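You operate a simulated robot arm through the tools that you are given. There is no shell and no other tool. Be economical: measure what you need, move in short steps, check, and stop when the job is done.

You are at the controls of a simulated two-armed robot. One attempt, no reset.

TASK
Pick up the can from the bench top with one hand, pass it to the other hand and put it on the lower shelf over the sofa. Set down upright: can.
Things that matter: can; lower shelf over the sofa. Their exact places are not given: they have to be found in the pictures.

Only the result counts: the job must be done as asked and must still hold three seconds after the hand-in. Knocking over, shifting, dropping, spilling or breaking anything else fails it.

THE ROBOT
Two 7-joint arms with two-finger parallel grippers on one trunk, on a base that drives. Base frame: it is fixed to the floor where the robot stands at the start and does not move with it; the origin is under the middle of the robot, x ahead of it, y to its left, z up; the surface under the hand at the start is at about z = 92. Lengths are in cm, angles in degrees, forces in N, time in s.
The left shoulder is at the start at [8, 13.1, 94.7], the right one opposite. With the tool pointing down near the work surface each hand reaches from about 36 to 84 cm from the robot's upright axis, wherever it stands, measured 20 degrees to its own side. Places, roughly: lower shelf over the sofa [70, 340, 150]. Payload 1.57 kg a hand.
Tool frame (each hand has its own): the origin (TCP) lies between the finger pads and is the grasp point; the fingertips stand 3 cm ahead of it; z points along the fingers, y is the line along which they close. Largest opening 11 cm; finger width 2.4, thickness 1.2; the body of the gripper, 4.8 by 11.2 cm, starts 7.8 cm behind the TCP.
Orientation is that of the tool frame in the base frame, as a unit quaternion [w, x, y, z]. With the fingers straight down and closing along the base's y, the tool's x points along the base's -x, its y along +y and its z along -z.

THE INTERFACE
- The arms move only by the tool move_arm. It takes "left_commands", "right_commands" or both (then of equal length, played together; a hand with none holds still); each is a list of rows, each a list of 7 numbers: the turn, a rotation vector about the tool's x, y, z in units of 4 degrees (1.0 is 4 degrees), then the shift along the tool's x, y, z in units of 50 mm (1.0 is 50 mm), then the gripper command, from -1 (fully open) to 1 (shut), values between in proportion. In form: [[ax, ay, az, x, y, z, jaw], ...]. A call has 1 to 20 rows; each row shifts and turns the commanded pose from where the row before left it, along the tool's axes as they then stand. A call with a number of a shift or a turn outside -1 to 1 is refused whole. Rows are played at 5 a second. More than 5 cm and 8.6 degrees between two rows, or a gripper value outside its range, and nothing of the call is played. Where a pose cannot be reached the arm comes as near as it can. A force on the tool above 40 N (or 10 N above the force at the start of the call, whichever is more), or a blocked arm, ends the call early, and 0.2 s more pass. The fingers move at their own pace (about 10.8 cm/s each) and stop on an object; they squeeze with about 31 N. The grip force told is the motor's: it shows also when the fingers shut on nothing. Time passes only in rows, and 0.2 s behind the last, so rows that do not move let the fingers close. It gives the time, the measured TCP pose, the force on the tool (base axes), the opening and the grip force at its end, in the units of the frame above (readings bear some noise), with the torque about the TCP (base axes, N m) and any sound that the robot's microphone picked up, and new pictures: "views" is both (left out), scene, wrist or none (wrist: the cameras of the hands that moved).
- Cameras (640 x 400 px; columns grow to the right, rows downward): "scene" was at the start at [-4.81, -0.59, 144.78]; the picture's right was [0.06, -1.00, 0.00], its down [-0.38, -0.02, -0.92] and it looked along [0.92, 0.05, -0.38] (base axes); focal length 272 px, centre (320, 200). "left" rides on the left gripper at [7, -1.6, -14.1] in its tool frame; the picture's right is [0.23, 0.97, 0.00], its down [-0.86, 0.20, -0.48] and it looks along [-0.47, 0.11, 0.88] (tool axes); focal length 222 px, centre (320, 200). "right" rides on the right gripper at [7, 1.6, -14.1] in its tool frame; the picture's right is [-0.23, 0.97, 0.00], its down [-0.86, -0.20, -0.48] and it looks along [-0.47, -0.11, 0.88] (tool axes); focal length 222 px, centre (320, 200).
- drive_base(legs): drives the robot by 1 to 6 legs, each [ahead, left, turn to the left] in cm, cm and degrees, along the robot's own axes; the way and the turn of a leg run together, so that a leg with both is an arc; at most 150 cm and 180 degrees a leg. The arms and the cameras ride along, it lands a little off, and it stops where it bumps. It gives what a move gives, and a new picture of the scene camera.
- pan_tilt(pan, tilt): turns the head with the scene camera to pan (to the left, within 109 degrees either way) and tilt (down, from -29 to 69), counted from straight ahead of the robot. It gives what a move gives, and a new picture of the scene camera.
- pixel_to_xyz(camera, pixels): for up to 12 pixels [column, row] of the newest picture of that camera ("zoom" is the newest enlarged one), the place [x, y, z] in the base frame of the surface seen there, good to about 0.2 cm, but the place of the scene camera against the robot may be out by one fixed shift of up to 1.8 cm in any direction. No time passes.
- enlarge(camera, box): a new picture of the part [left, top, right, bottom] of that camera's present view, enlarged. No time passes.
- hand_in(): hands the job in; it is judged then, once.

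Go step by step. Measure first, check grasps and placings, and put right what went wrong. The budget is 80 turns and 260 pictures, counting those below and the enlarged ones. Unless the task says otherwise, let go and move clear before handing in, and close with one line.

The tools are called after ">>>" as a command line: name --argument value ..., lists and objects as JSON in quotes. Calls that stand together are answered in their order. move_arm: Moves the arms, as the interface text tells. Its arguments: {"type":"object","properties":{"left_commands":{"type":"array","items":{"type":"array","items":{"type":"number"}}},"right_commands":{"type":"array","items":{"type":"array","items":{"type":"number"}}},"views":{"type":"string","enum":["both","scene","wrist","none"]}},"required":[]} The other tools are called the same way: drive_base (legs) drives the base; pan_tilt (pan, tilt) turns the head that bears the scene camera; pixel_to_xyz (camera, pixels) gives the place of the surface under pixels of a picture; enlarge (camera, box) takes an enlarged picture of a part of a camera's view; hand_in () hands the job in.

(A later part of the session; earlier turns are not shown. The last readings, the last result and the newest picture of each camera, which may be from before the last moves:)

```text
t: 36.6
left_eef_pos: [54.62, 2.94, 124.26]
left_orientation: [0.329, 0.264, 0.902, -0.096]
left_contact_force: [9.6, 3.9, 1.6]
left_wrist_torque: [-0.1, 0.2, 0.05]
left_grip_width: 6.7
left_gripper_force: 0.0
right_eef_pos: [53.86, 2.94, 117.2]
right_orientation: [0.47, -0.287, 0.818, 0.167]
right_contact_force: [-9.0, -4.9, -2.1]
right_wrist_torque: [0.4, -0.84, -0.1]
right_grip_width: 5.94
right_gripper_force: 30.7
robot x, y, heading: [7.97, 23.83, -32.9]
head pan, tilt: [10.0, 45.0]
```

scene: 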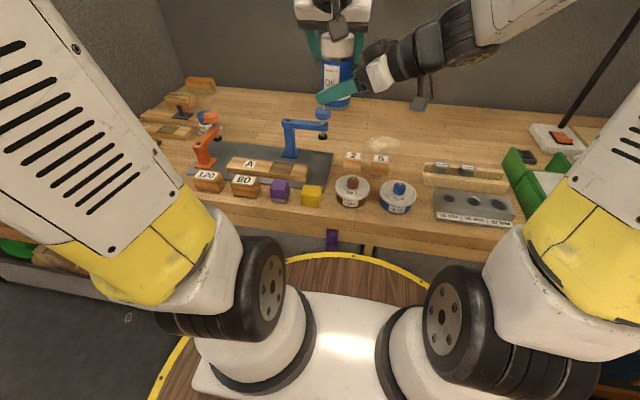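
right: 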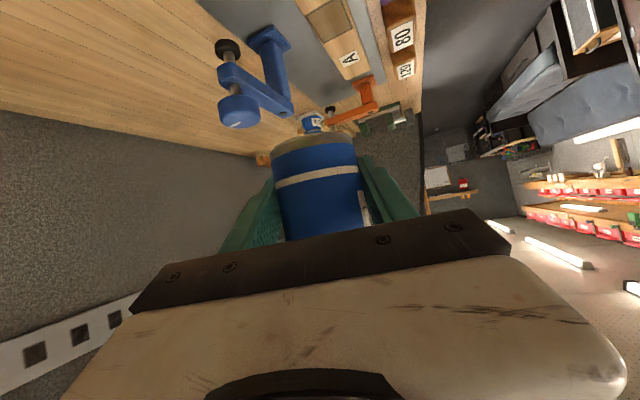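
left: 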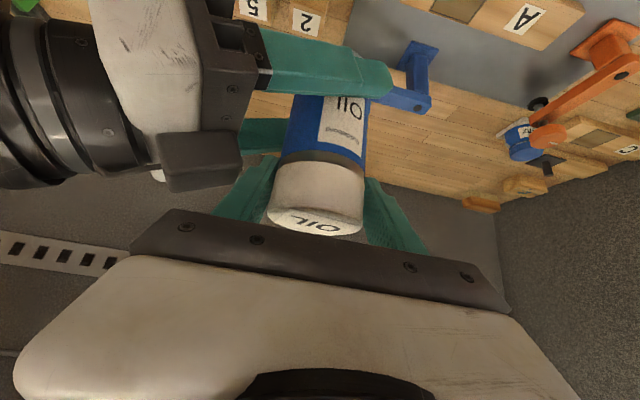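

>>> move_arm --left_commands '[[0, 0, 0, 0, 0, -0.2, -0.33], [0, 0, 0, 0, 0, -0.4, -0.36], [0, 0, 0, 0, 0, -0.6, -0.36], [0, 0, 0, 0, 0, -0.8, -0.36], [0, 0, 0, 0, 0, -0.8, -0.36], [0, 0, 0, 0, 0, 0, -0.36]]'

```text
t: 38.0
left_eef_pos: [46.93, 7.88, 134.99]
left_orientation: [0.329, 0.265, 0.901, -0.096]
left_contact_force: [-0.8, -1.2, -0.2]
left_wrist_torque: [-0.01, 0.01, -0.01]
left_grip_width: 7.5
left_gripper_force: 0.1
right_eef_pos: [53.84, 3.02, 117.18]
right_orientation: [0.471, -0.287, 0.818, 0.166]
right_contact_force: [0.1, -0.5, -0.1]
right_wrist_torque: [0.0, 0.03, -0.05]
right_grip_width: 5.96
right_gripper_force: 30.9
robot x, y, heading: [8.5, 23.34, -33.1]
head pan, tilt: [10.0, 45.0]
```

scene: 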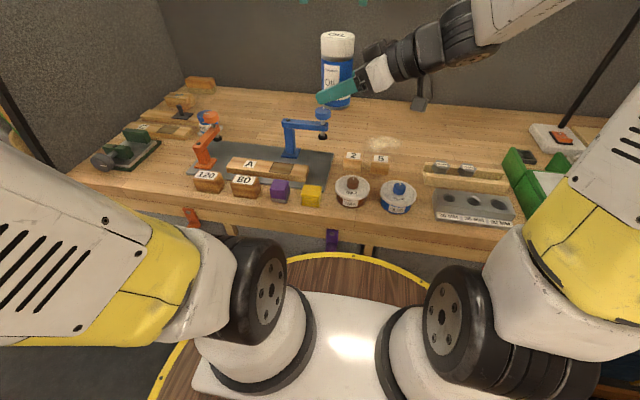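
left: 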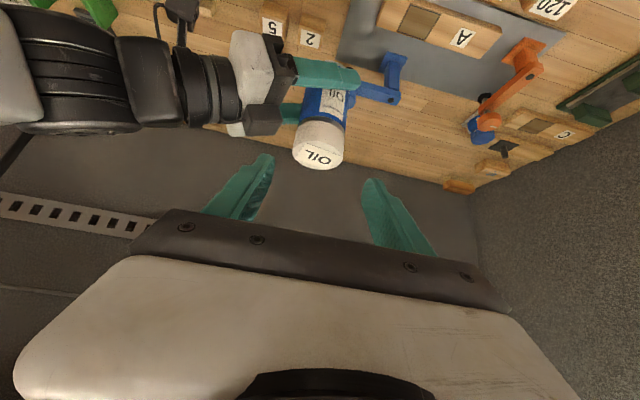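

The can is now held by the right hand alone (5.96 cm, 31 N). I'll move the arms apart, then turn the right hand to point forward while keeping the can upright.

>>> move_arm --left_commands '[[0, 0, 0, 0, 0.5, 0, -0.36], [0, 0, 0, 0, 0.6, 0, -0.36], [0, 0, 0, 0, 0.6, 0, -0.36], [0, 0, 0, 0, 0.6, 0, -0.36], [0, 0, 0, 0, 0.6, 0, -0.36], [0, 0, 0, 0, 0, 0, -0.36]]' --right_commands '[[0, 0, 0, 0.03, -0.25, -0.86, 1], [0, 0, 0, 0.03, -0.25, -0.86, 1], [0, 0, 0, 0.03, -0.25, -0.86, 1], [0, 0, 0, 0.03, -0.25, -0.86, 1], [0, 0, 0, 0.03, -0.25, -0.86, 1], [0, 0, 0, 0, 0, 0, 1]]' --views "none"

>>> move_arm --right_commands '[[0.866, 0, 0.498, 0, 0, 0, 1], [0.866, 0, 0.498, 0, 0, 0, 1], [0.866, 0, 0.498, 0, 0, 0, 1], [0.866, 0, 0.498, 0, 0, 0, 1], [0.866, 0, 0.498, 0, 0, 0, 1], [0.866, 0, 0.498, 0, 0, 0, 1], [0.866, 0, 0.498, 0, 0, 0, 1], [0.866, 0, 0.498, 0, 0, 0, 1], [0.866, 0, 0.498, 0, 0, 0, 1], [0.866, 0, 0.498, 0, 0, 0, 1], [0.866, 0, 0.498, 0, 0, 0, 1], [0.866, 0, 0.498, 0, 0, 0, 1], [0.866, 0, 0.498, 0, 0, 0, 1], [0.866, 0, 0.498, 0, 0, 0, 1], [0.866, 0, 0.498, 0, 0, 0, 1], [0.866, 0, 0.498, 0, 0, 0, 1], [0.866, 0, 0.498, 0, 0, 0, 1], [0.866, 0, 0.498, 0, 0, 0, 1]]' --views "both"

```text
t: 39.4
left_eef_pos: [54.91, 20.24, 135.02]
left_orientation: [0.328, 0.264, 0.902, -0.095]
left_contact_force: [0.2, -0.6, -0.5]
left_wrist_torque: [0.02, -0.02, -0.04]
left_grip_width: 7.49
left_gripper_force: 0.0
right_eef_pos: [42.69, -13.75, 127.51]
right_orientation: [0.471, -0.286, 0.818, 0.166]
right_contact_force: [-0.2, -0.9, -3.7]
right_wrist_torque: [0.01, -0.03, 0.03]
right_grip_width: 5.96
right_gripper_force: 31.0
robot x, y, heading: [7.83, 23.7, -33.4]
head pan, tilt: [10.0, 45.0]
```

```text
t: 43.2
left_eef_pos: [54.96, 20.25, 135.02]
left_orientation: [0.329, 0.265, 0.902, -0.095]
left_contact_force: [0.1, 0.5, -1.3]
left_wrist_torque: [-0.02, -0.03, -0.01]
left_grip_width: 7.46
left_gripper_force: 0.1
right_eef_pos: [43.8, -14.23, 125.34]
right_orientation: [0.462, 0.252, 0.842, -0.116]
right_contact_force: [-0.6, -0.5, -3.2]
right_wrist_torque: [0.03, -0.03, -0.01]
right_grip_width: 5.97
right_gripper_force: 31.1
robot x, y, heading: [8.19, 23.45, -32.9]
head pan, tilt: [10.0, 45.0]
```

scene: 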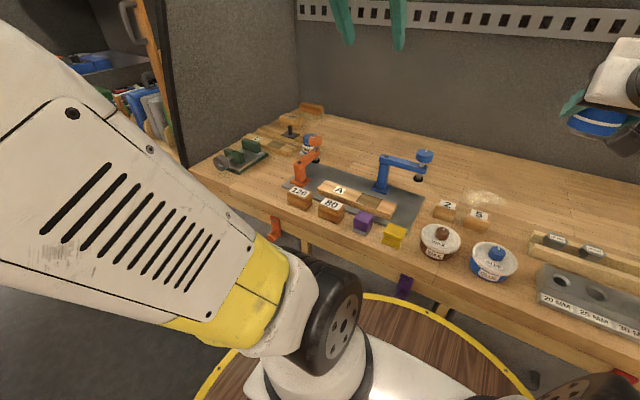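
right: 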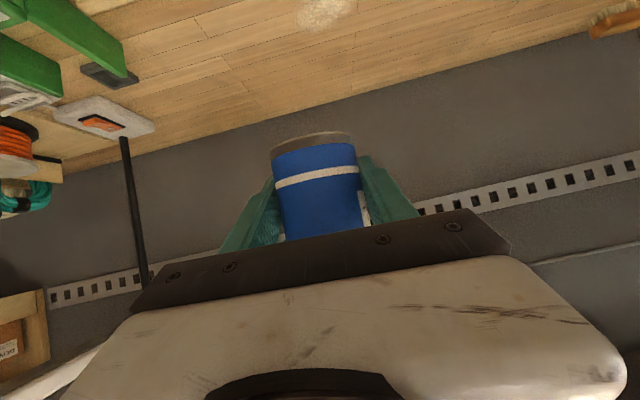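

The right hand now points forward with the can close to upright, about 3° of tilt. I'll back away from the bench and turn along the aisle.

>>> drive_base --legs '[[-14, 0, 0], [0, 0, 89]]'

>>> pan_tilt --pan 20 --tilt 15

```text
t: 48.4
left_eef_pos: [-0.96, 77.82, 135.09]
left_orientation: [0.297, -0.456, 0.822, 0.167]
left_contact_force: [0.5, -0.2, -0.5]
left_wrist_torque: [-0.01, 0.0, -0.01]
left_grip_width: 7.48
left_gripper_force: 0.0
right_eef_pos: [33.87, 67.14, 125.26]
right_orientation: [0.406, -0.421, 0.773, 0.246]
right_contact_force: [0.0, -0.2, -4.1]
right_wrist_torque: [0.01, 0.02, -0.01]
right_grip_width: 5.95
right_gripper_force: 31.1
robot x, y, heading: [-3.6, 31.1, 57.6]
head pan, tilt: [10.0, 45.0]
```

scene: 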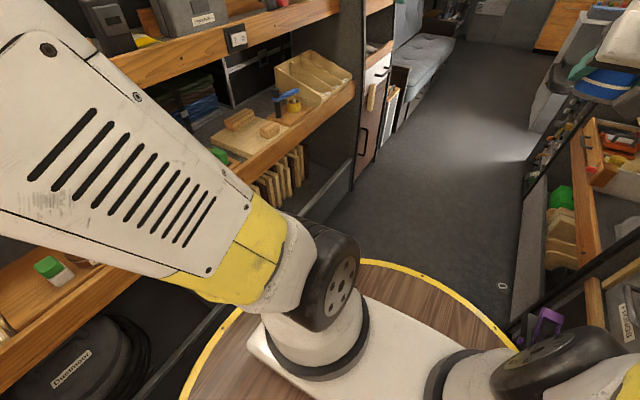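

```text
t: 49.4
left_eef_pos: [-0.86, 78.01, 134.94]
left_orientation: [0.298, -0.455, 0.822, 0.166]
left_contact_force: [0.2, 0.8, -0.4]
left_wrist_torque: [-0.02, -0.01, 0.0]
left_grip_width: 7.5
left_gripper_force: 0.1
right_eef_pos: [33.97, 67.27, 124.83]
right_orientation: [0.402, -0.421, 0.775, 0.246]
right_contact_force: [0.1, -0.1, -2.3]
right_wrist_torque: [0.03, 0.03, 0.02]
right_grip_width: 5.94
right_gripper_force: 30.4
robot x, y, heading: [-3.56, 30.8, 57.6]
head pan, tilt: [20.0, 15.0]
```

scene: 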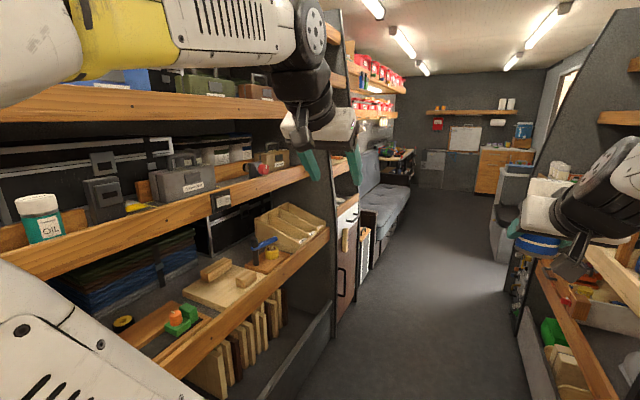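

>>> pixel_to_xyz --camera "scene" --pixels '[[357, 240], [372, 270], [385, 225], [408, 200], [520, 270], [505, 240], [585, 320], [490, 215], [330, 330], [395, 92], [365, 107], [390, 112]]'

>>> enlarge --camera "scene" --box '[320, 40, 480, 140]'

```text
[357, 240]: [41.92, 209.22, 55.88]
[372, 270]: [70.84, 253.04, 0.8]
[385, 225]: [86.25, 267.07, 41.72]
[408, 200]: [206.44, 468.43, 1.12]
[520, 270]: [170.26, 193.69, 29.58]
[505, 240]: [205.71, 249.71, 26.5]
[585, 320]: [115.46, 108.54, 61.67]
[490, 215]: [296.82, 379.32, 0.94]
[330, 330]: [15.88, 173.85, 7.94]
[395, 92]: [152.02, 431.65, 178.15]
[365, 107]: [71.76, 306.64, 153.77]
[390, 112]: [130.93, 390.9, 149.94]
```

```text
4.00 times, centred on (400, 90) of scene
```

zoom: 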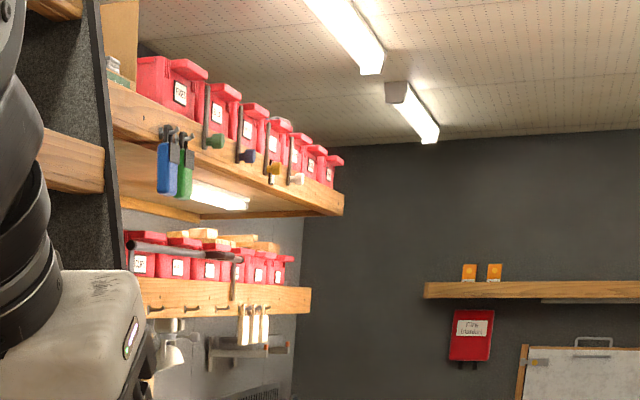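

The aisle is clear between about n = −80 and +30 cm of the bench line. I'll drive along it toward the sofa.

>>> drive_base --legs '[[140, 0, -1.5], [125, 0, 0]]'

>>> pan_tilt --pan 80 --tilt 10

```text
t: 62.1
left_eef_pos: [144.13, 297.1, 134.95]
left_orientation: [0.3, -0.447, 0.826, 0.163]
left_contact_force: [0.0, -0.9, -0.4]
left_wrist_torque: [-0.02, 0.0, 0.02]
left_grip_width: 7.5
left_gripper_force: 0.0
right_eef_pos: [178.74, 285.69, 124.81]
right_orientation: [0.404, -0.413, 0.779, 0.242]
right_contact_force: [-0.3, 0.1, -3.6]
right_wrist_torque: [-0.03, 0.05, -0.02]
right_grip_width: 5.94
right_gripper_force: 31.0
robot x, y, heading: [140.37, 250.63, 56.7]
head pan, tilt: [20.0, 15.0]
```

scene: 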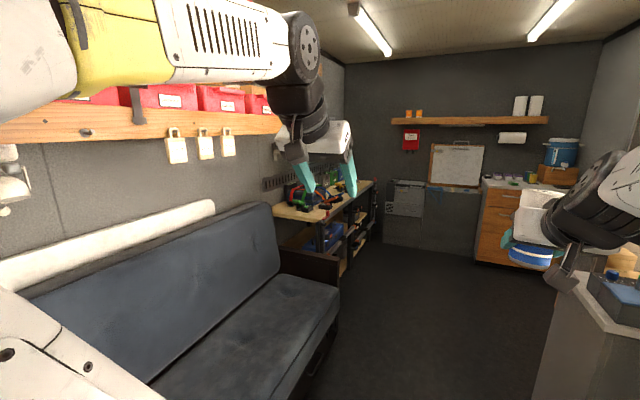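

```text
t: 63.4
left_eef_pos: [144.16, 297.21, 134.89]
left_orientation: [0.3, -0.448, 0.827, 0.164]
left_contact_force: [0.1, 0.6, 0.3]
left_wrist_torque: [0.01, 0.02, -0.01]
left_grip_width: 7.49
left_gripper_force: 0.0
right_eef_pos: [178.86, 285.86, 124.85]
right_orientation: [0.405, -0.412, 0.779, 0.243]
right_contact_force: [-0.1, 0.0, -3.4]
right_wrist_torque: [-0.01, 0.0, -0.03]
right_grip_width: 5.94
right_gripper_force: 30.9
robot x, y, heading: [140.83, 250.74, 56.5]
head pan, tilt: [80.0, 10.0]
```

scene: 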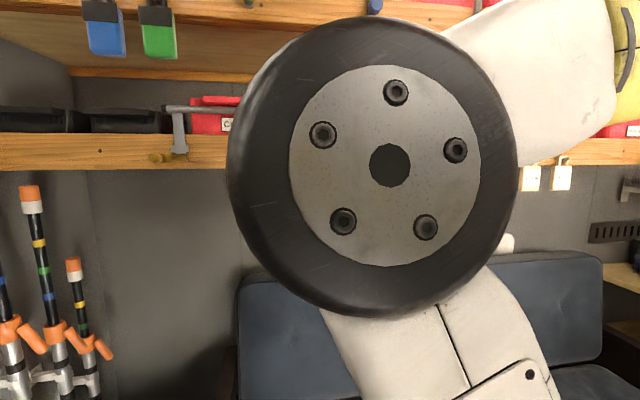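

>>> drive_base --legs '[[0, 0, 89.5]]'

>>> pan_tilt --pan 0 --tilt 10

```text
t: 67.7
left_eef_pos: [93.95, 254.03, 135.03]
left_orientation: [-0.096, 0.902, -0.265, -0.328]
left_contact_force: [0.8, -0.3, 0.4]
left_wrist_torque: [-0.02, 0.0, 0.01]
left_grip_width: 7.46
left_gripper_force: 0.0
right_eef_pos: [105.08, 288.61, 124.73]
right_orientation: [-0.113, 0.844, -0.257, -0.457]
right_contact_force: [0.2, -0.9, -4.6]
right_wrist_torque: [0.01, -0.02, -0.03]
right_grip_width: 5.93
right_gripper_force: 30.8
robot x, y, heading: [140.52, 250.96, 146.9]
head pan, tilt: [80.0, 10.0]
```

scene: 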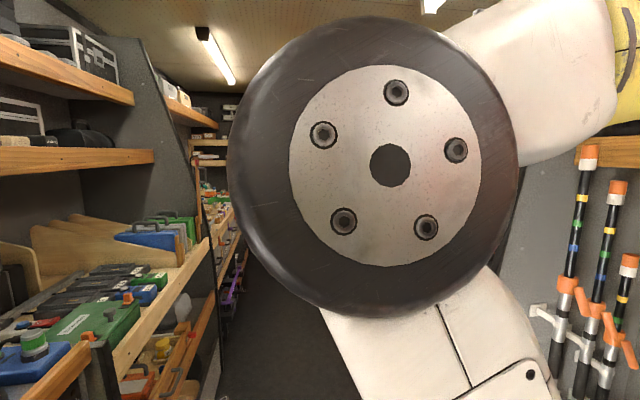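

```text
t: 69.2
left_eef_pos: [93.97, 254.01, 134.97]
left_orientation: [-0.096, 0.902, -0.264, -0.328]
left_contact_force: [-0.5, 0.1, 0.8]
left_wrist_torque: [0.01, 0.01, -0.06]
left_grip_width: 7.49
left_gripper_force: 0.1
right_eef_pos: [104.97, 288.62, 124.66]
right_orientation: [-0.11, 0.845, -0.256, -0.456]
right_contact_force: [0.1, 0.3, -3.2]
right_wrist_torque: [0.03, 0.01, 0.01]
right_grip_width: 5.95
right_gripper_force: 31.1
robot x, y, heading: [140.76, 250.8, 147.1]
head pan, tilt: [0.0, 10.0]
```

scene: 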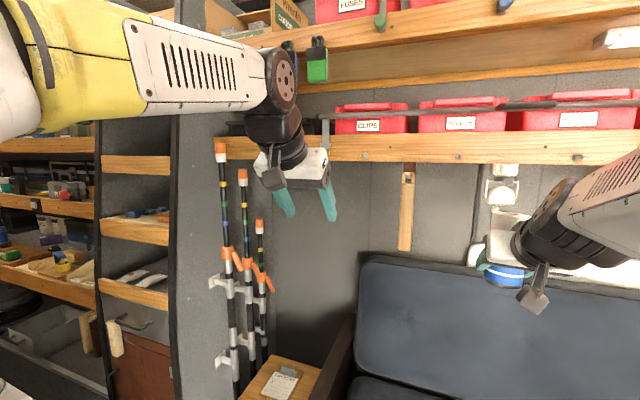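

>>> enlarge --camera "scene" --box '[200, 70, 440, 220]'

>>> pixel_to_xyz --camera "scene" --pixels '[[225, 148], [350, 150], [460, 148], [620, 150], [370, 125], [460, 122], [580, 118], [440, 104], [400, 82], [235, 130], [450, 40], [325, 118]]'

>>> pan_tilt --pan -45 --tilt 5

```text
2.67 times, centred on (320, 145) of scene
```

zoom: 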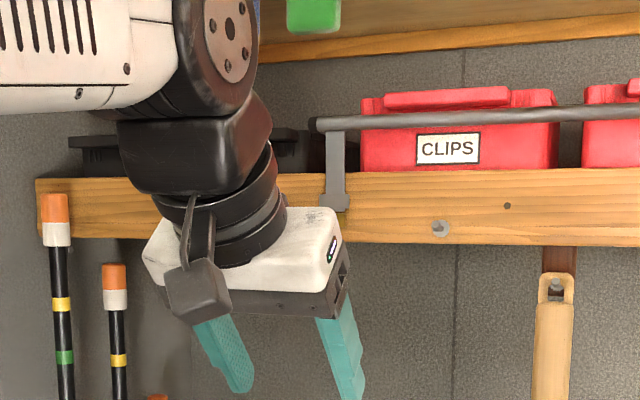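

```text
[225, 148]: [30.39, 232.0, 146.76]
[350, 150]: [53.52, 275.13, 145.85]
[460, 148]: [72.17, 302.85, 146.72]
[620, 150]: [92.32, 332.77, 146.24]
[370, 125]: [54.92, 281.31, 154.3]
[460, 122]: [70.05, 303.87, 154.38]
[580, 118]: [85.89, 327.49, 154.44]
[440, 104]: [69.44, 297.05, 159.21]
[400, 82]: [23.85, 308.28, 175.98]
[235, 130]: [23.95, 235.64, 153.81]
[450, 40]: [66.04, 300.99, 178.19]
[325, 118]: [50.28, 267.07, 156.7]
```

```text
t: 70.3
left_eef_pos: [93.88, 254.04, 135.02]
left_orientation: [-0.096, 0.902, -0.265, -0.327]
left_contact_force: [-0.6, -0.4, 0.0]
left_wrist_torque: [0.0, -0.02, 0.01]
left_grip_width: 7.5
left_gripper_force: 0.1
right_eef_pos: [104.99, 288.68, 124.58]
right_orientation: [-0.11, 0.845, -0.257, -0.455]
right_contact_force: [-0.8, 0.4, -3.1]
right_wrist_torque: [-0.02, -0.03, 0.02]
right_grip_width: 5.96
right_gripper_force: 31.1
robot x, y, heading: [140.67, 250.53, 146.6]
head pan, tilt: [-45.0, 5.0]
```

scene: 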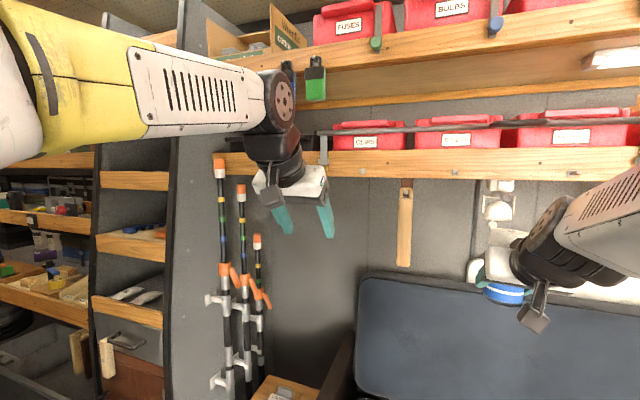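

>>> pan_tilt --pan -40 --tilt 5

```text
t: 71.0
left_eef_pos: [93.88, 253.96, 135.0]
left_orientation: [-0.096, 0.902, -0.266, -0.327]
left_contact_force: [1.4, 0.0, -0.5]
left_wrist_torque: [0.04, -0.01, -0.01]
left_grip_width: 7.51
left_gripper_force: 0.1
right_eef_pos: [104.97, 288.65, 124.62]
right_orientation: [-0.11, 0.845, -0.257, -0.457]
right_contact_force: [0.4, 0.1, -3.4]
right_wrist_torque: [-0.03, -0.02, -0.01]
right_grip_width: 5.93
right_gripper_force: 31.2
robot x, y, heading: [140.33, 250.82, 146.6]
head pan, tilt: [-40.0, 5.0]
```

scene: 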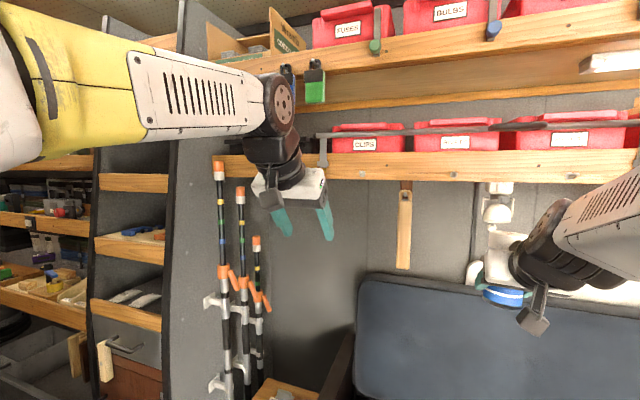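

Panning right no longer moves the view: the raised right arm seems to be pressing on the head. I'll raise and extend the right hand, which is on the way to the shelf anyway.

>>> move_arm --right_commands '[[0, 0, 0, 0, -0.3, 0.3, 1], [0, 0, 0, -0.77, -0.2, -0.25, 1], [0, 0, 0, -0.77, -0.2, -0.25, 1], [0, 0, 0, -0.77, -0.2, -0.25, 1], [0, 0, 0, -0.77, -0.2, -0.25, 1], [0, 0, 0, -0.77, -0.2, -0.25, 1], [0, 0, 0, -0.77, -0.2, -0.25, 1], [0, 0, 0, -0.77, -0.2, -0.25, 1], [0, 0, 0, 0, 0, 0, 1]]'

```text
t: 73.0
left_eef_pos: [93.93, 253.97, 134.94]
left_orientation: [-0.095, 0.902, -0.266, -0.327]
left_contact_force: [0.9, -0.2, -1.0]
left_wrist_torque: [-0.03, -0.01, -0.01]
left_grip_width: 7.47
left_gripper_force: 0.0
right_eef_pos: [102.55, 301.66, 150.98]
right_orientation: [-0.112, 0.844, -0.257, -0.457]
right_contact_force: [0.8, 0.4, -3.3]
right_wrist_torque: [-0.01, 0.01, 0.01]
right_grip_width: 5.92
right_gripper_force: 31.1
robot x, y, heading: [140.52, 250.69, 147.1]
head pan, tilt: [-40.0, 5.0]
```

scene: 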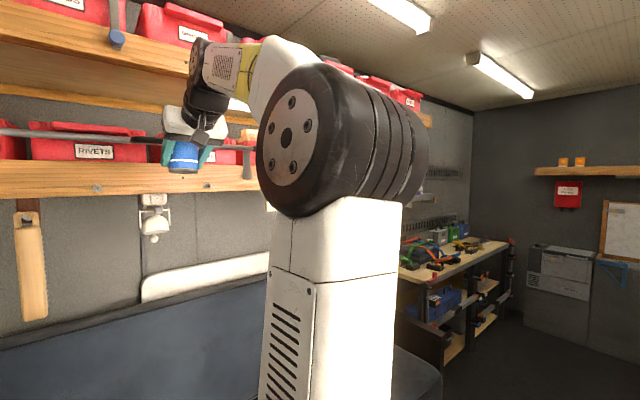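
right: 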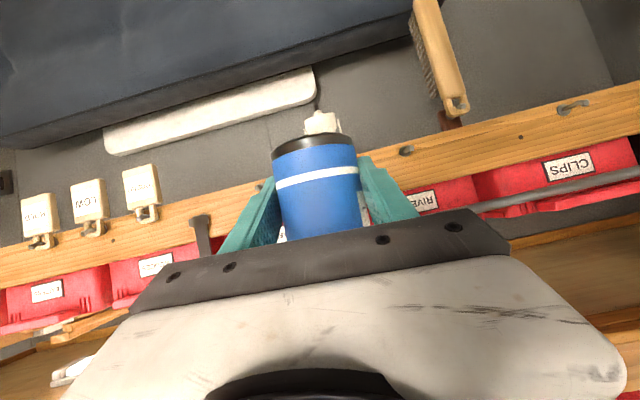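

The head is free again. Bins fill most of the shelf, so I'll drive right to inspect its far end for free space.

>>> drive_base --legs '[[0, -50, 0]]'

>>> move_arm --right_commands '[[0, 0, 0, 0, 0, 0, 1]]' --views "wrist"

>>> pan_tilt --pan -5 --tilt 0

```text
t: 75.9
left_eef_pos: [120.93, 295.29, 134.93]
left_orientation: [-0.096, 0.902, -0.266, -0.327]
left_contact_force: [0.9, 1.0, -0.5]
left_wrist_torque: [0.01, -0.02, -0.01]
left_grip_width: 7.44
left_gripper_force: 0.1
right_eef_pos: [129.61, 342.86, 150.77]
right_orientation: [-0.112, 0.844, -0.256, -0.458]
right_contact_force: [0.3, 0.1, -1.5]
right_wrist_torque: [0.0, 0.0, -0.01]
right_grip_width: 5.9
right_gripper_force: 30.8
robot x, y, heading: [167.54, 291.63, 146.9]
head pan, tilt: [-40.0, 5.0]
```

scene: 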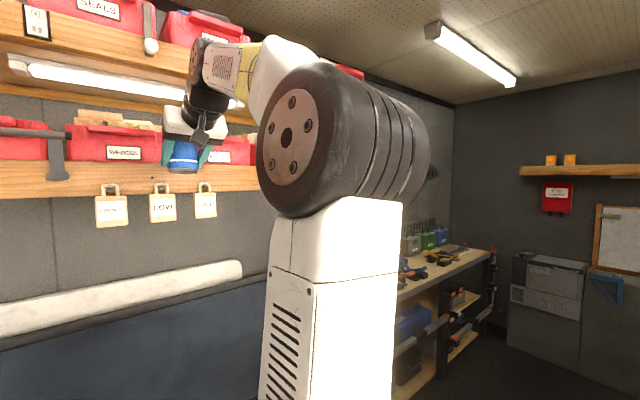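

```text
t: 76.3
left_eef_pos: [120.92, 295.26, 134.89]
left_orientation: [-0.095, 0.902, -0.265, -0.328]
left_contact_force: [-0.7, -0.2, -0.1]
left_wrist_torque: [0.0, -0.02, 0.0]
left_grip_width: 7.49
left_gripper_force: 0.0
right_eef_pos: [129.61, 342.92, 150.75]
right_orientation: [-0.113, 0.844, -0.258, -0.456]
right_contact_force: [0.3, 0.2, -3.4]
right_wrist_torque: [0.01, 0.0, 0.01]
right_grip_width: 5.92
right_gripper_force: 31.3
robot x, y, heading: [167.57, 291.84, 146.6]
head pan, tilt: [-40.0, 5.0]
```

right: 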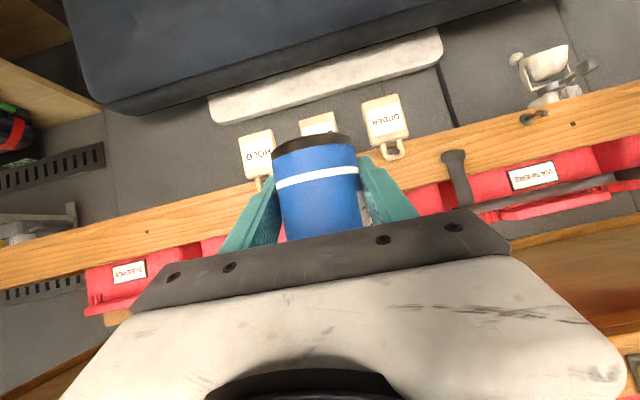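

```text
t: 77.3
left_eef_pos: [120.98, 295.21, 135.03]
left_orientation: [-0.095, 0.902, -0.266, -0.327]
left_contact_force: [0.5, -0.1, -0.3]
left_wrist_torque: [-0.02, 0.01, -0.01]
left_grip_width: 7.5
left_gripper_force: 0.1
right_eef_pos: [129.62, 342.91, 150.81]
right_orientation: [-0.112, 0.845, -0.257, -0.457]
right_contact_force: [-0.1, -0.6, -3.6]
right_wrist_torque: [-0.02, -0.01, 0.02]
right_grip_width: 5.92
right_gripper_force: 31.3
robot x, y, heading: [167.69, 291.71, 146.8]
head pan, tilt: [-5.0, 0.0]
```

scene: 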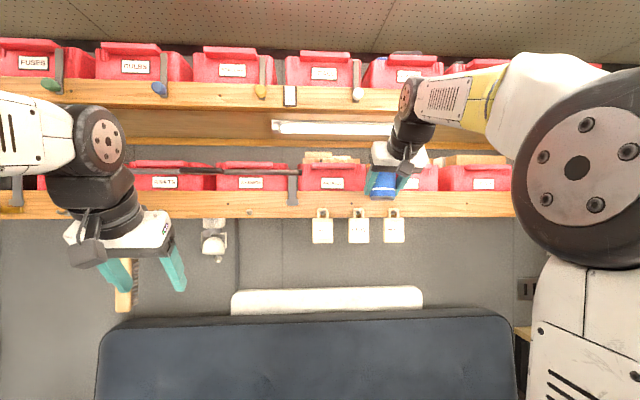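

>>> pixel_to_xyz --camera "right" --pixels '[[88, 300], [100, 280], [60, 270], [40, 292], [20, 260], [5, 268], [40, 320], [60, 350], [5, 300], [185, 255], [200, 250], [80, 276]]'

>>> enlarge --camera "right" --box '[0, 200, 240, 350]'

>>> enlarge --camera "scene" --box '[260, 130, 540, 230]'

```text
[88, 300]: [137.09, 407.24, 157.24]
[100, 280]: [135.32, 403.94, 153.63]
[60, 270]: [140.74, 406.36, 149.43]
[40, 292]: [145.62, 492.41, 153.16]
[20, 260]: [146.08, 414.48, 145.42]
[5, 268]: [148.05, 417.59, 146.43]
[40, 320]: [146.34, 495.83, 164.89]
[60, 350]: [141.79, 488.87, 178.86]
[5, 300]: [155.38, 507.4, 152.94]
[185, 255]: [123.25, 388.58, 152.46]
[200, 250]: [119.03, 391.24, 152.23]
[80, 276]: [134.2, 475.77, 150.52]
```

```text
2.67 times, centred on (120, 275) of right
```

zoom: 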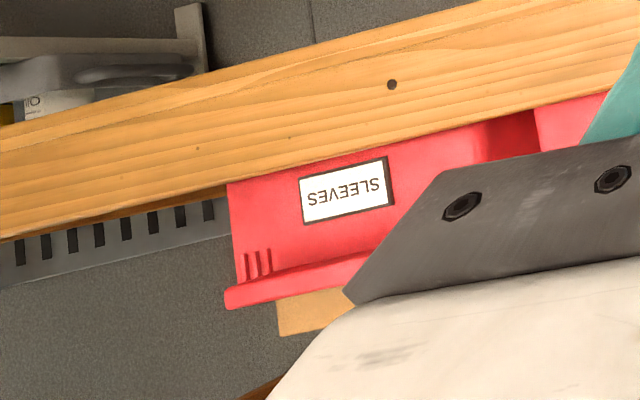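

```text
2.29 times, centred on (400, 180) of scene
```

zoom: 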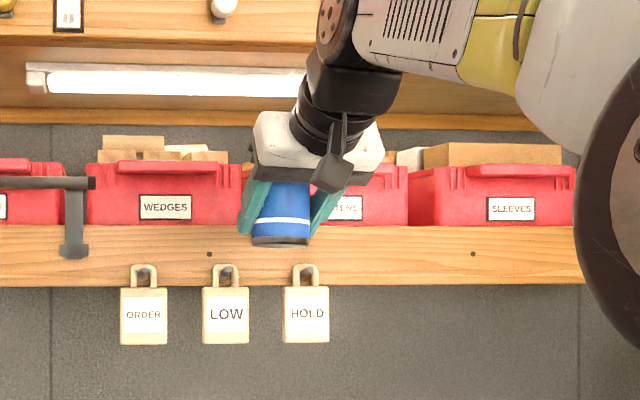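

The shelf continues clear past the last bin ("SLEEVES", right edge about [137, 407]). I'll check the floor and the workbench on my right before moving further along.

>>> pan_tilt --pan -75 --tilt 20

>>> pixel_to_xyz --camera "scene" --pixels '[[60, 300], [100, 250], [150, 300], [120, 320], [200, 330], [300, 300], [400, 300], [120, 200], [60, 180], [500, 250]]'

```text
t: 78.7
left_eef_pos: [120.85, 295.24, 135.0]
left_orientation: [-0.096, 0.902, -0.266, -0.327]
left_contact_force: [-0.2, -0.4, -0.2]
left_wrist_torque: [-0.01, -0.02, -0.02]
left_grip_width: 7.5
left_gripper_force: 0.1
right_eef_pos: [129.66, 342.99, 150.82]
right_orientation: [-0.112, 0.844, -0.257, -0.456]
right_contact_force: [0.2, -0.2, -2.7]
right_wrist_torque: [0.02, -0.03, 0.01]
right_grip_width: 5.95
right_gripper_force: 31.6
robot x, y, heading: [167.33, 291.62, 146.8]
head pan, tilt: [-75.0, 20.0]
```

scene: 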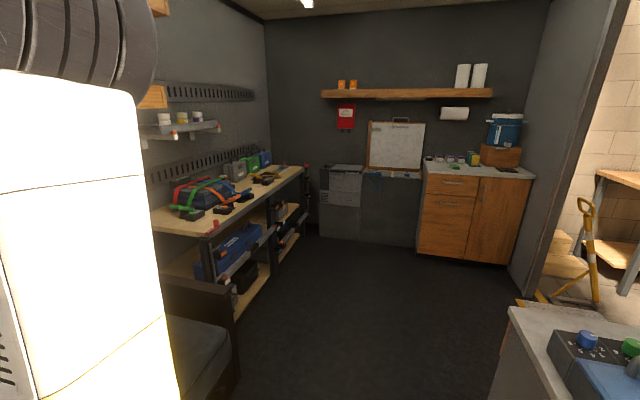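

```text
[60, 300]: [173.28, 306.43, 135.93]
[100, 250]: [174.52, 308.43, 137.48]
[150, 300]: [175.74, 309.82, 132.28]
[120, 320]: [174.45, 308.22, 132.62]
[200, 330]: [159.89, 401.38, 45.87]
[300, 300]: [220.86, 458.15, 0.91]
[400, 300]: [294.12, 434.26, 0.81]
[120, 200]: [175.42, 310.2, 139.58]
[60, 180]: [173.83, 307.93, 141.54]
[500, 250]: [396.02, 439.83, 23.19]
```

>>> pixel_to_xyz --camera "scene" --pixels '[[508, 310], [575, 398], [560, 345], [162, 100], [140, 100], [150, 15], [500, 390], [230, 340]]'

>>> enlarge --camera "scene" --box '[120, 0, 280, 160]'

```text
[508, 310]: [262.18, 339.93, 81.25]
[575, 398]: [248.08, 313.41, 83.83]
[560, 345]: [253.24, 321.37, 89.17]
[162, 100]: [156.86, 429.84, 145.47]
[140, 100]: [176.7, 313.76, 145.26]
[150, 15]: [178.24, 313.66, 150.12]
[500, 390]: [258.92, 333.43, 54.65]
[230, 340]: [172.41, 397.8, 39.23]
```

```text
2.50 times, centred on (200, 80) of scene
```

zoom: 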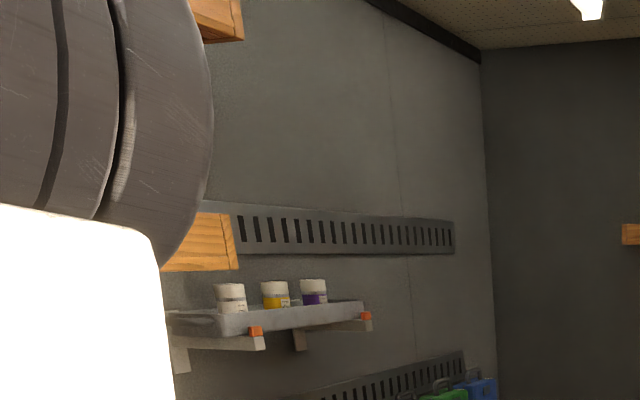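

The shelf's right end is about [157, 430], so there's a clear stretch of about 30 cm beyond "SLEEVES". I'll drive right 70 cm to face it.

>>> drive_base --legs '[[0, -70, 0]]'

>>> pan_tilt --pan -5 --tilt 0

>>> move_arm --right_commands '[[0, 0, 0, -0.5, 0, -0.3, 1], [0, 0, 0, -0.5, 0, -0.3, 1], [0, 0, 0, -0.5, 0, -0.3, 1], [0, 0, 0, 0, 0, 0, 1]]'

```text
t: 82.5
left_eef_pos: [159.58, 353.97, 134.94]
left_orientation: [-0.097, 0.9, -0.271, -0.327]
left_contact_force: [0.3, -0.1, -0.1]
left_wrist_torque: [0.02, 0.04, 0.0]
left_grip_width: 7.51
left_gripper_force: 0.0
right_eef_pos: [168.75, 401.46, 150.82]
right_orientation: [-0.115, 0.843, -0.262, -0.456]
right_contact_force: [-0.5, 0.2, -3.5]
right_wrist_torque: [0.02, -0.02, -0.01]
right_grip_width: 5.92
right_gripper_force: 30.9
robot x, y, heading: [205.95, 350.4, 146.3]
head pan, tilt: [-75.0, 20.0]
```

scene: 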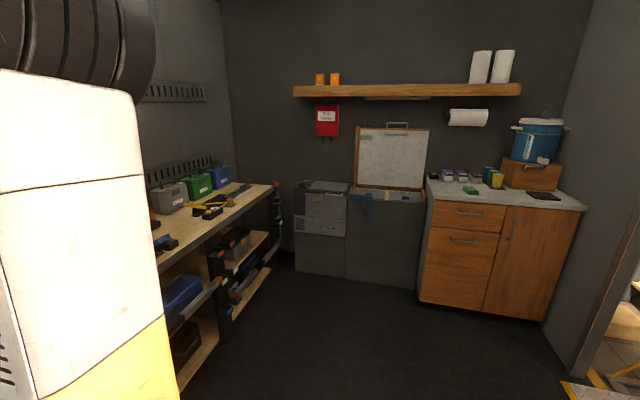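

```text
t: 83.9
left_eef_pos: [159.52, 353.95, 134.96]
left_orientation: [-0.098, 0.9, -0.271, -0.327]
left_contact_force: [0.5, -0.6, -0.3]
left_wrist_torque: [0.01, 0.01, -0.02]
left_grip_width: 7.45
left_gripper_force: 0.0
right_eef_pos: [168.94, 401.51, 150.74]
right_orientation: [-0.115, 0.842, -0.262, -0.457]
right_contact_force: [0.1, 0.4, -3.6]
right_wrist_torque: [-0.01, -0.01, 0.01]
right_grip_width: 5.93
right_gripper_force: 30.7
robot x, y, heading: [206.1, 350.4, 146.0]
head pan, tilt: [-5.0, 0.0]
```

scene: 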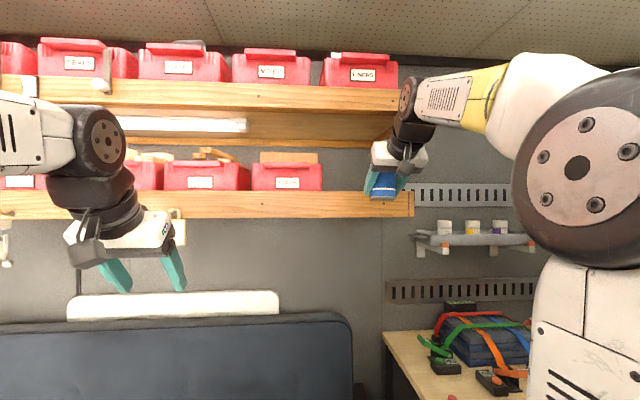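

```text
t: 84.9
left_eef_pos: [159.64, 354.02, 134.82]
left_orientation: [-0.098, 0.9, -0.272, -0.327]
left_contact_force: [-0.5, 0.6, 0.5]
left_wrist_torque: [0.0, 0.01, -0.02]
left_grip_width: 7.51
left_gripper_force: 0.1
right_eef_pos: [168.71, 402.21, 159.68]
right_orientation: [-0.116, 0.842, -0.262, -0.457]
right_contact_force: [-0.5, 0.2, -3.3]
right_wrist_torque: [-0.01, -0.04, 0.01]
right_grip_width: 5.93
right_gripper_force: 30.9
robot x, y, heading: [206.47, 350.04, 146.1]
head pan, tilt: [-5.0, 0.0]
```

scene: 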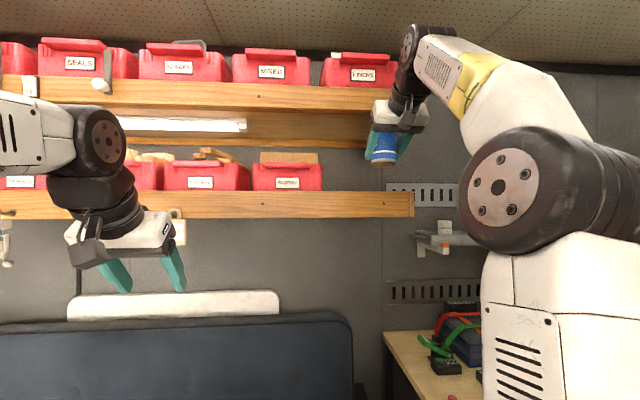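
right: 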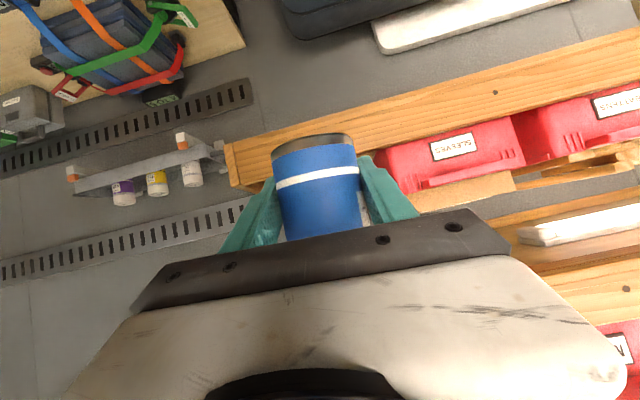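

The free end of the shelf is right ahead: end at (413,203) in the scene, last bin ending at (322,180). I'll straighten the can by correcting the few degrees of tilt, and measure the shelf edges.

>>> pixel_to_xyz --camera "scene" --pixels '[[340, 194], [400, 194], [340, 215], [322, 180], [340, 109], [340, 92], [340, 130], [352, 170], [412, 203], [345, 187]]'

>>> pixel_to_xyz --camera "right" --pixels '[[238, 165], [240, 183], [250, 183], [262, 180], [375, 165], [232, 150], [265, 150], [480, 230]]'

>>> move_arm --right_commands '[[0, -0.95, -0.76, 0, 0, 0, 1], [0, 0, 0, 0, 0, 0, 1]]'

```text
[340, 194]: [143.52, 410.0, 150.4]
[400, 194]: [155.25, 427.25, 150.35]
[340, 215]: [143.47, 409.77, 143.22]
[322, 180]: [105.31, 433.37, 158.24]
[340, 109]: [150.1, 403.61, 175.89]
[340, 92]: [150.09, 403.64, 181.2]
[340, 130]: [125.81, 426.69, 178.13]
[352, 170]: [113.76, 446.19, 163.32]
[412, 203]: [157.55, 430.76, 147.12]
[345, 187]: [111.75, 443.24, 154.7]
```

```text
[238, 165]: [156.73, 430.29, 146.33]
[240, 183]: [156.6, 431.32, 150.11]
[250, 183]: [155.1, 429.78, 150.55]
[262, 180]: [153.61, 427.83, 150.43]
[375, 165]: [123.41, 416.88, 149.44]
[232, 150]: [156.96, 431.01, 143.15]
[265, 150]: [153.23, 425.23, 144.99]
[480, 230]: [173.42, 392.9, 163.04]
```

```text
t: 85.5
left_eef_pos: [159.5, 354.06, 135.01]
left_orientation: [-0.098, 0.9, -0.271, -0.327]
left_contact_force: [-0.4, -0.7, -0.1]
left_wrist_torque: [0.01, -0.03, -0.01]
left_grip_width: 7.48
left_gripper_force: 0.1
right_eef_pos: [168.8, 402.22, 159.68]
right_orientation: [-0.136, 0.834, -0.235, -0.481]
right_contact_force: [0.5, 0.1, -3.0]
right_wrist_torque: [0.01, -0.02, 0.0]
right_grip_width: 5.93
right_gripper_force: 30.8
robot x, y, heading: [206.34, 350.32, 145.8]
head pan, tilt: [-5.0, 0.0]
```

scene: 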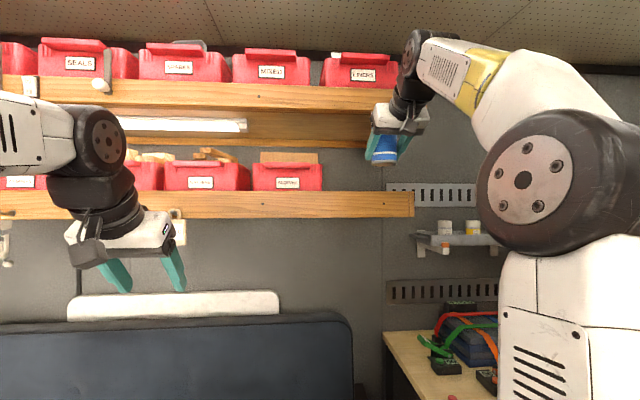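
right: 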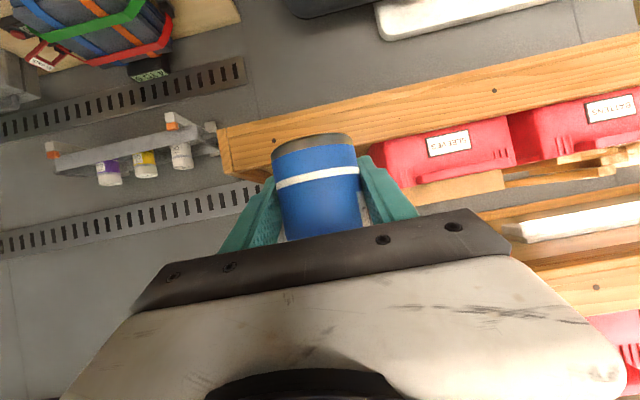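

>>> pixel_to_xyz --camera "scene" --pixels '[[408, 50], [415, 33], [405, 85], [412, 110], [400, 118], [385, 155], [385, 130], [395, 92], [330, 110], [375, 112], [380, 160]]'

>>> enlarge --camera "scene" --box '[320, 10, 480, 230]'

```text
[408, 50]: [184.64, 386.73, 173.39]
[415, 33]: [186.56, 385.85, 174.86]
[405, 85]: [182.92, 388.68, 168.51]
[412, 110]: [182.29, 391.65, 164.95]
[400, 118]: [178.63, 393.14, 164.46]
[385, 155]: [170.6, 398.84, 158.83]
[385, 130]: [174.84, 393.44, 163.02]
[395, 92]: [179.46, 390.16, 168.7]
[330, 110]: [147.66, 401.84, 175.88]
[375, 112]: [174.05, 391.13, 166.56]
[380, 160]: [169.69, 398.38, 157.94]
```

```text
1.82 times, centred on (400, 120) of scene
```

zoom: 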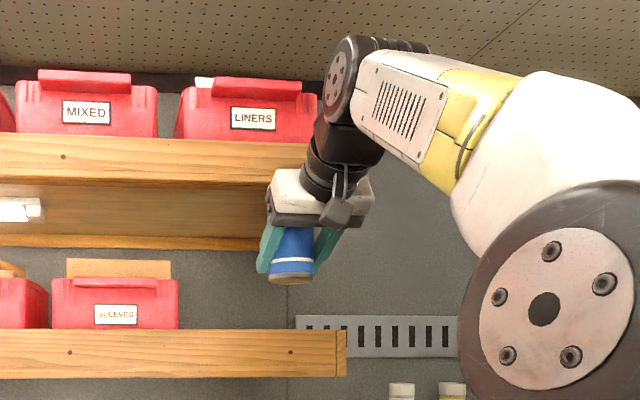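

Lip top is z ≈ 150.45 and the upper shelf's underside z ≈ 175.5, with enough clearance for the wrist. I'll drive forward 19 cm with the can at about 156 cm.

>>> drive_base --legs '[[19, 0, 0]]'

>>> move_arm --right_commands '[[0, 0, 0, 0, 0, 0, 1]]' --views "wrist"

```text
t: 87.1
left_eef_pos: [143.86, 364.73, 134.98]
left_orientation: [-0.098, 0.9, -0.272, -0.327]
left_contact_force: [0.1, 0.2, 0.3]
left_wrist_torque: [-0.04, 0.0, 0.01]
left_grip_width: 7.46
left_gripper_force: 0.1
right_eef_pos: [153.07, 412.8, 159.69]
right_orientation: [-0.138, 0.833, -0.237, -0.481]
right_contact_force: [0.5, -0.4, -3.7]
right_wrist_torque: [0.02, 0.01, 0.01]
right_grip_width: 5.93
right_gripper_force: 31.1
robot x, y, heading: [190.21, 360.6, 146.1]
head pan, tilt: [-5.0, 0.0]
```

scene: 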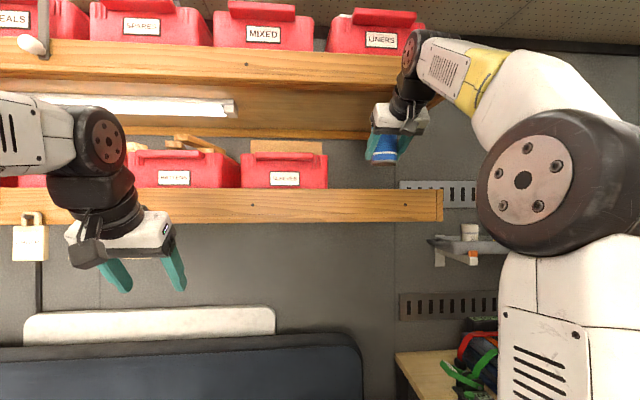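

```text
t: 87.5
left_eef_pos: [143.8, 364.85, 135.02]
left_orientation: [-0.098, 0.9, -0.272, -0.326]
left_contact_force: [0.7, -0.3, -0.6]
left_wrist_torque: [0.0, -0.03, 0.03]
left_grip_width: 7.46
left_gripper_force: 0.1
right_eef_pos: [153.09, 412.87, 159.6]
right_orientation: [-0.137, 0.833, -0.237, -0.48]
right_contact_force: [0.2, 1.3, -3.6]
right_wrist_torque: [0.0, -0.02, -0.01]
right_grip_width: 5.93
right_gripper_force: 31.2
robot x, y, heading: [190.04, 360.52, 145.6]
head pan, tilt: [-5.0, 0.0]
```

right: 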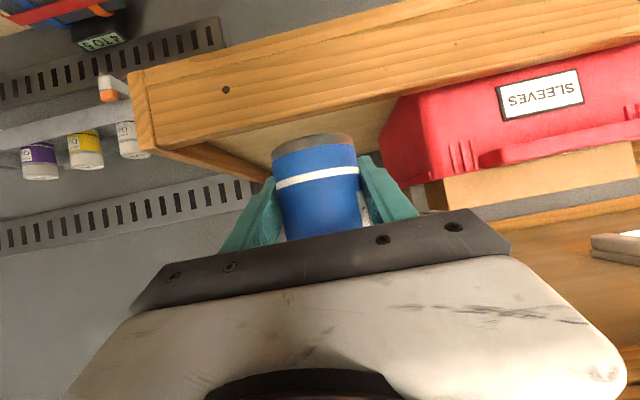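

>>> pixel_to_xyz --camera "right" --pixels '[[240, 148], [262, 155], [365, 130], [375, 145], [210, 137], [300, 122], [200, 155], [150, 140], [150, 110], [395, 140], [313, 150], [313, 140]]'

>>> enlarge --camera "right" --box '[110, 60, 430, 260]'

```text
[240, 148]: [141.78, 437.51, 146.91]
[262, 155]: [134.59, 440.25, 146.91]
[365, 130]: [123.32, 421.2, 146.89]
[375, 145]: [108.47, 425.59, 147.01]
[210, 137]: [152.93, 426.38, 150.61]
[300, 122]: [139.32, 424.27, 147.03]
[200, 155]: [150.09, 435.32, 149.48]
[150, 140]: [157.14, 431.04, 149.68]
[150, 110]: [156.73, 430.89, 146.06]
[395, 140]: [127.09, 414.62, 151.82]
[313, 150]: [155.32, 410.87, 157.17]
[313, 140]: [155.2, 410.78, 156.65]
```

```text
2.00 times, centred on (270, 160) of right
```

zoom: 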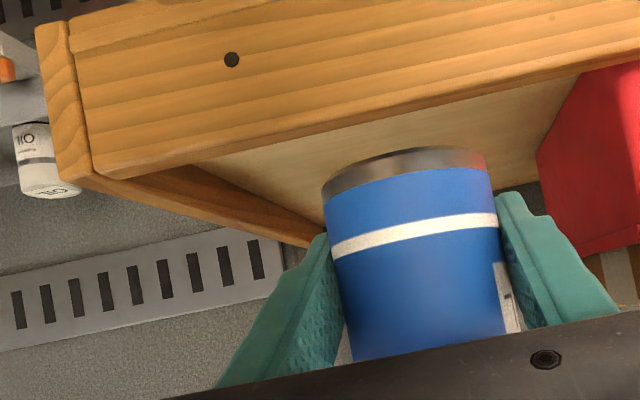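

The shelf has a recessed board (z ≈ 146.9) behind a 150.5 lip, so the can has to go over the lip and down. I'll lower slightly to stay clear of the upper shelf, then reach forward over the lip.

>>> move_arm --right_commands '[[0, 0, 0, 0.31, 0, 0.18, 1], [0, 0, 0, 0.31, 0, 0.18, 1], [0, 0, 0, -0.381, -0.028, 0.658, 1], [0, 0, 0, -0.381, -0.028, 0.658, 1], [0, 0, 0, -0.381, -0.028, 0.658, 1], [0, 0, 0, 0, 0, 0, 1]]'

```text
t: 88.9
left_eef_pos: [143.78, 364.73, 134.97]
left_orientation: [-0.097, 0.9, -0.271, -0.327]
left_contact_force: [-0.2, 0.1, 0.9]
left_wrist_torque: [0.01, 0.03, 0.03]
left_grip_width: 7.48
left_gripper_force: 0.0
right_eef_pos: [143.83, 419.3, 156.05]
right_orientation: [-0.136, 0.834, -0.236, -0.48]
right_contact_force: [-0.3, 0.0, -3.7]
right_wrist_torque: [0.01, -0.03, -0.02]
right_grip_width: 5.95
right_gripper_force: 30.7
robot x, y, heading: [190.31, 360.99, 146.0]
head pan, tilt: [-5.0, 0.0]
```

scene: 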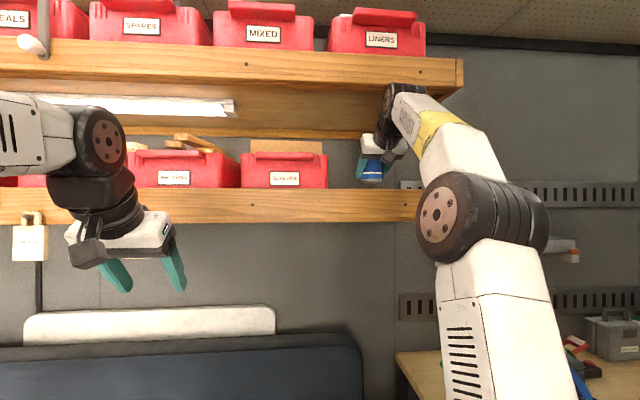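
right: 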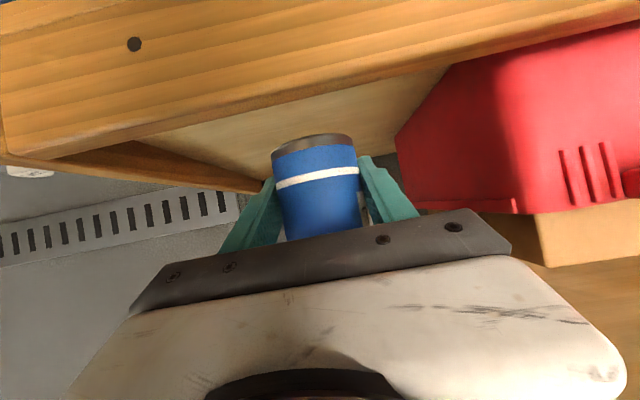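

>>> pixel_to_xyz --camera "scene" --pixels '[[388, 100], [395, 86], [410, 86], [386, 120], [375, 83], [440, 88], [425, 88], [372, 160]]'

>>> enlarge --camera "scene" --box '[320, 50, 480, 230]'

```text
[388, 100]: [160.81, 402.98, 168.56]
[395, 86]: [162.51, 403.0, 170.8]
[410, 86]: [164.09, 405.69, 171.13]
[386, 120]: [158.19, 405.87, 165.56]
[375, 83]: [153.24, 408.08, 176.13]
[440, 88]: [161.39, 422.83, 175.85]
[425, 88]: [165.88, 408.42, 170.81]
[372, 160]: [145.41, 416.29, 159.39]
```

```text
2.22 times, centred on (400, 140) of scene
```

zoom: 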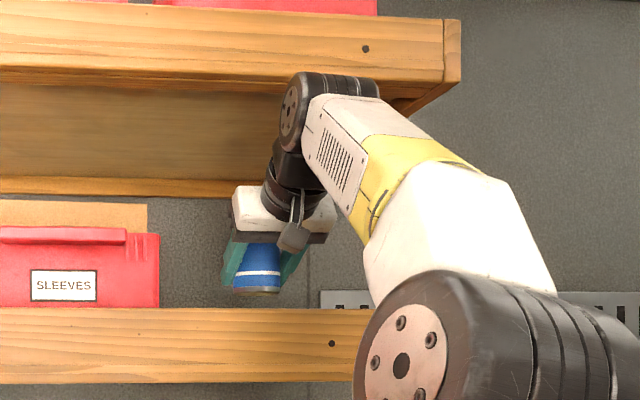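

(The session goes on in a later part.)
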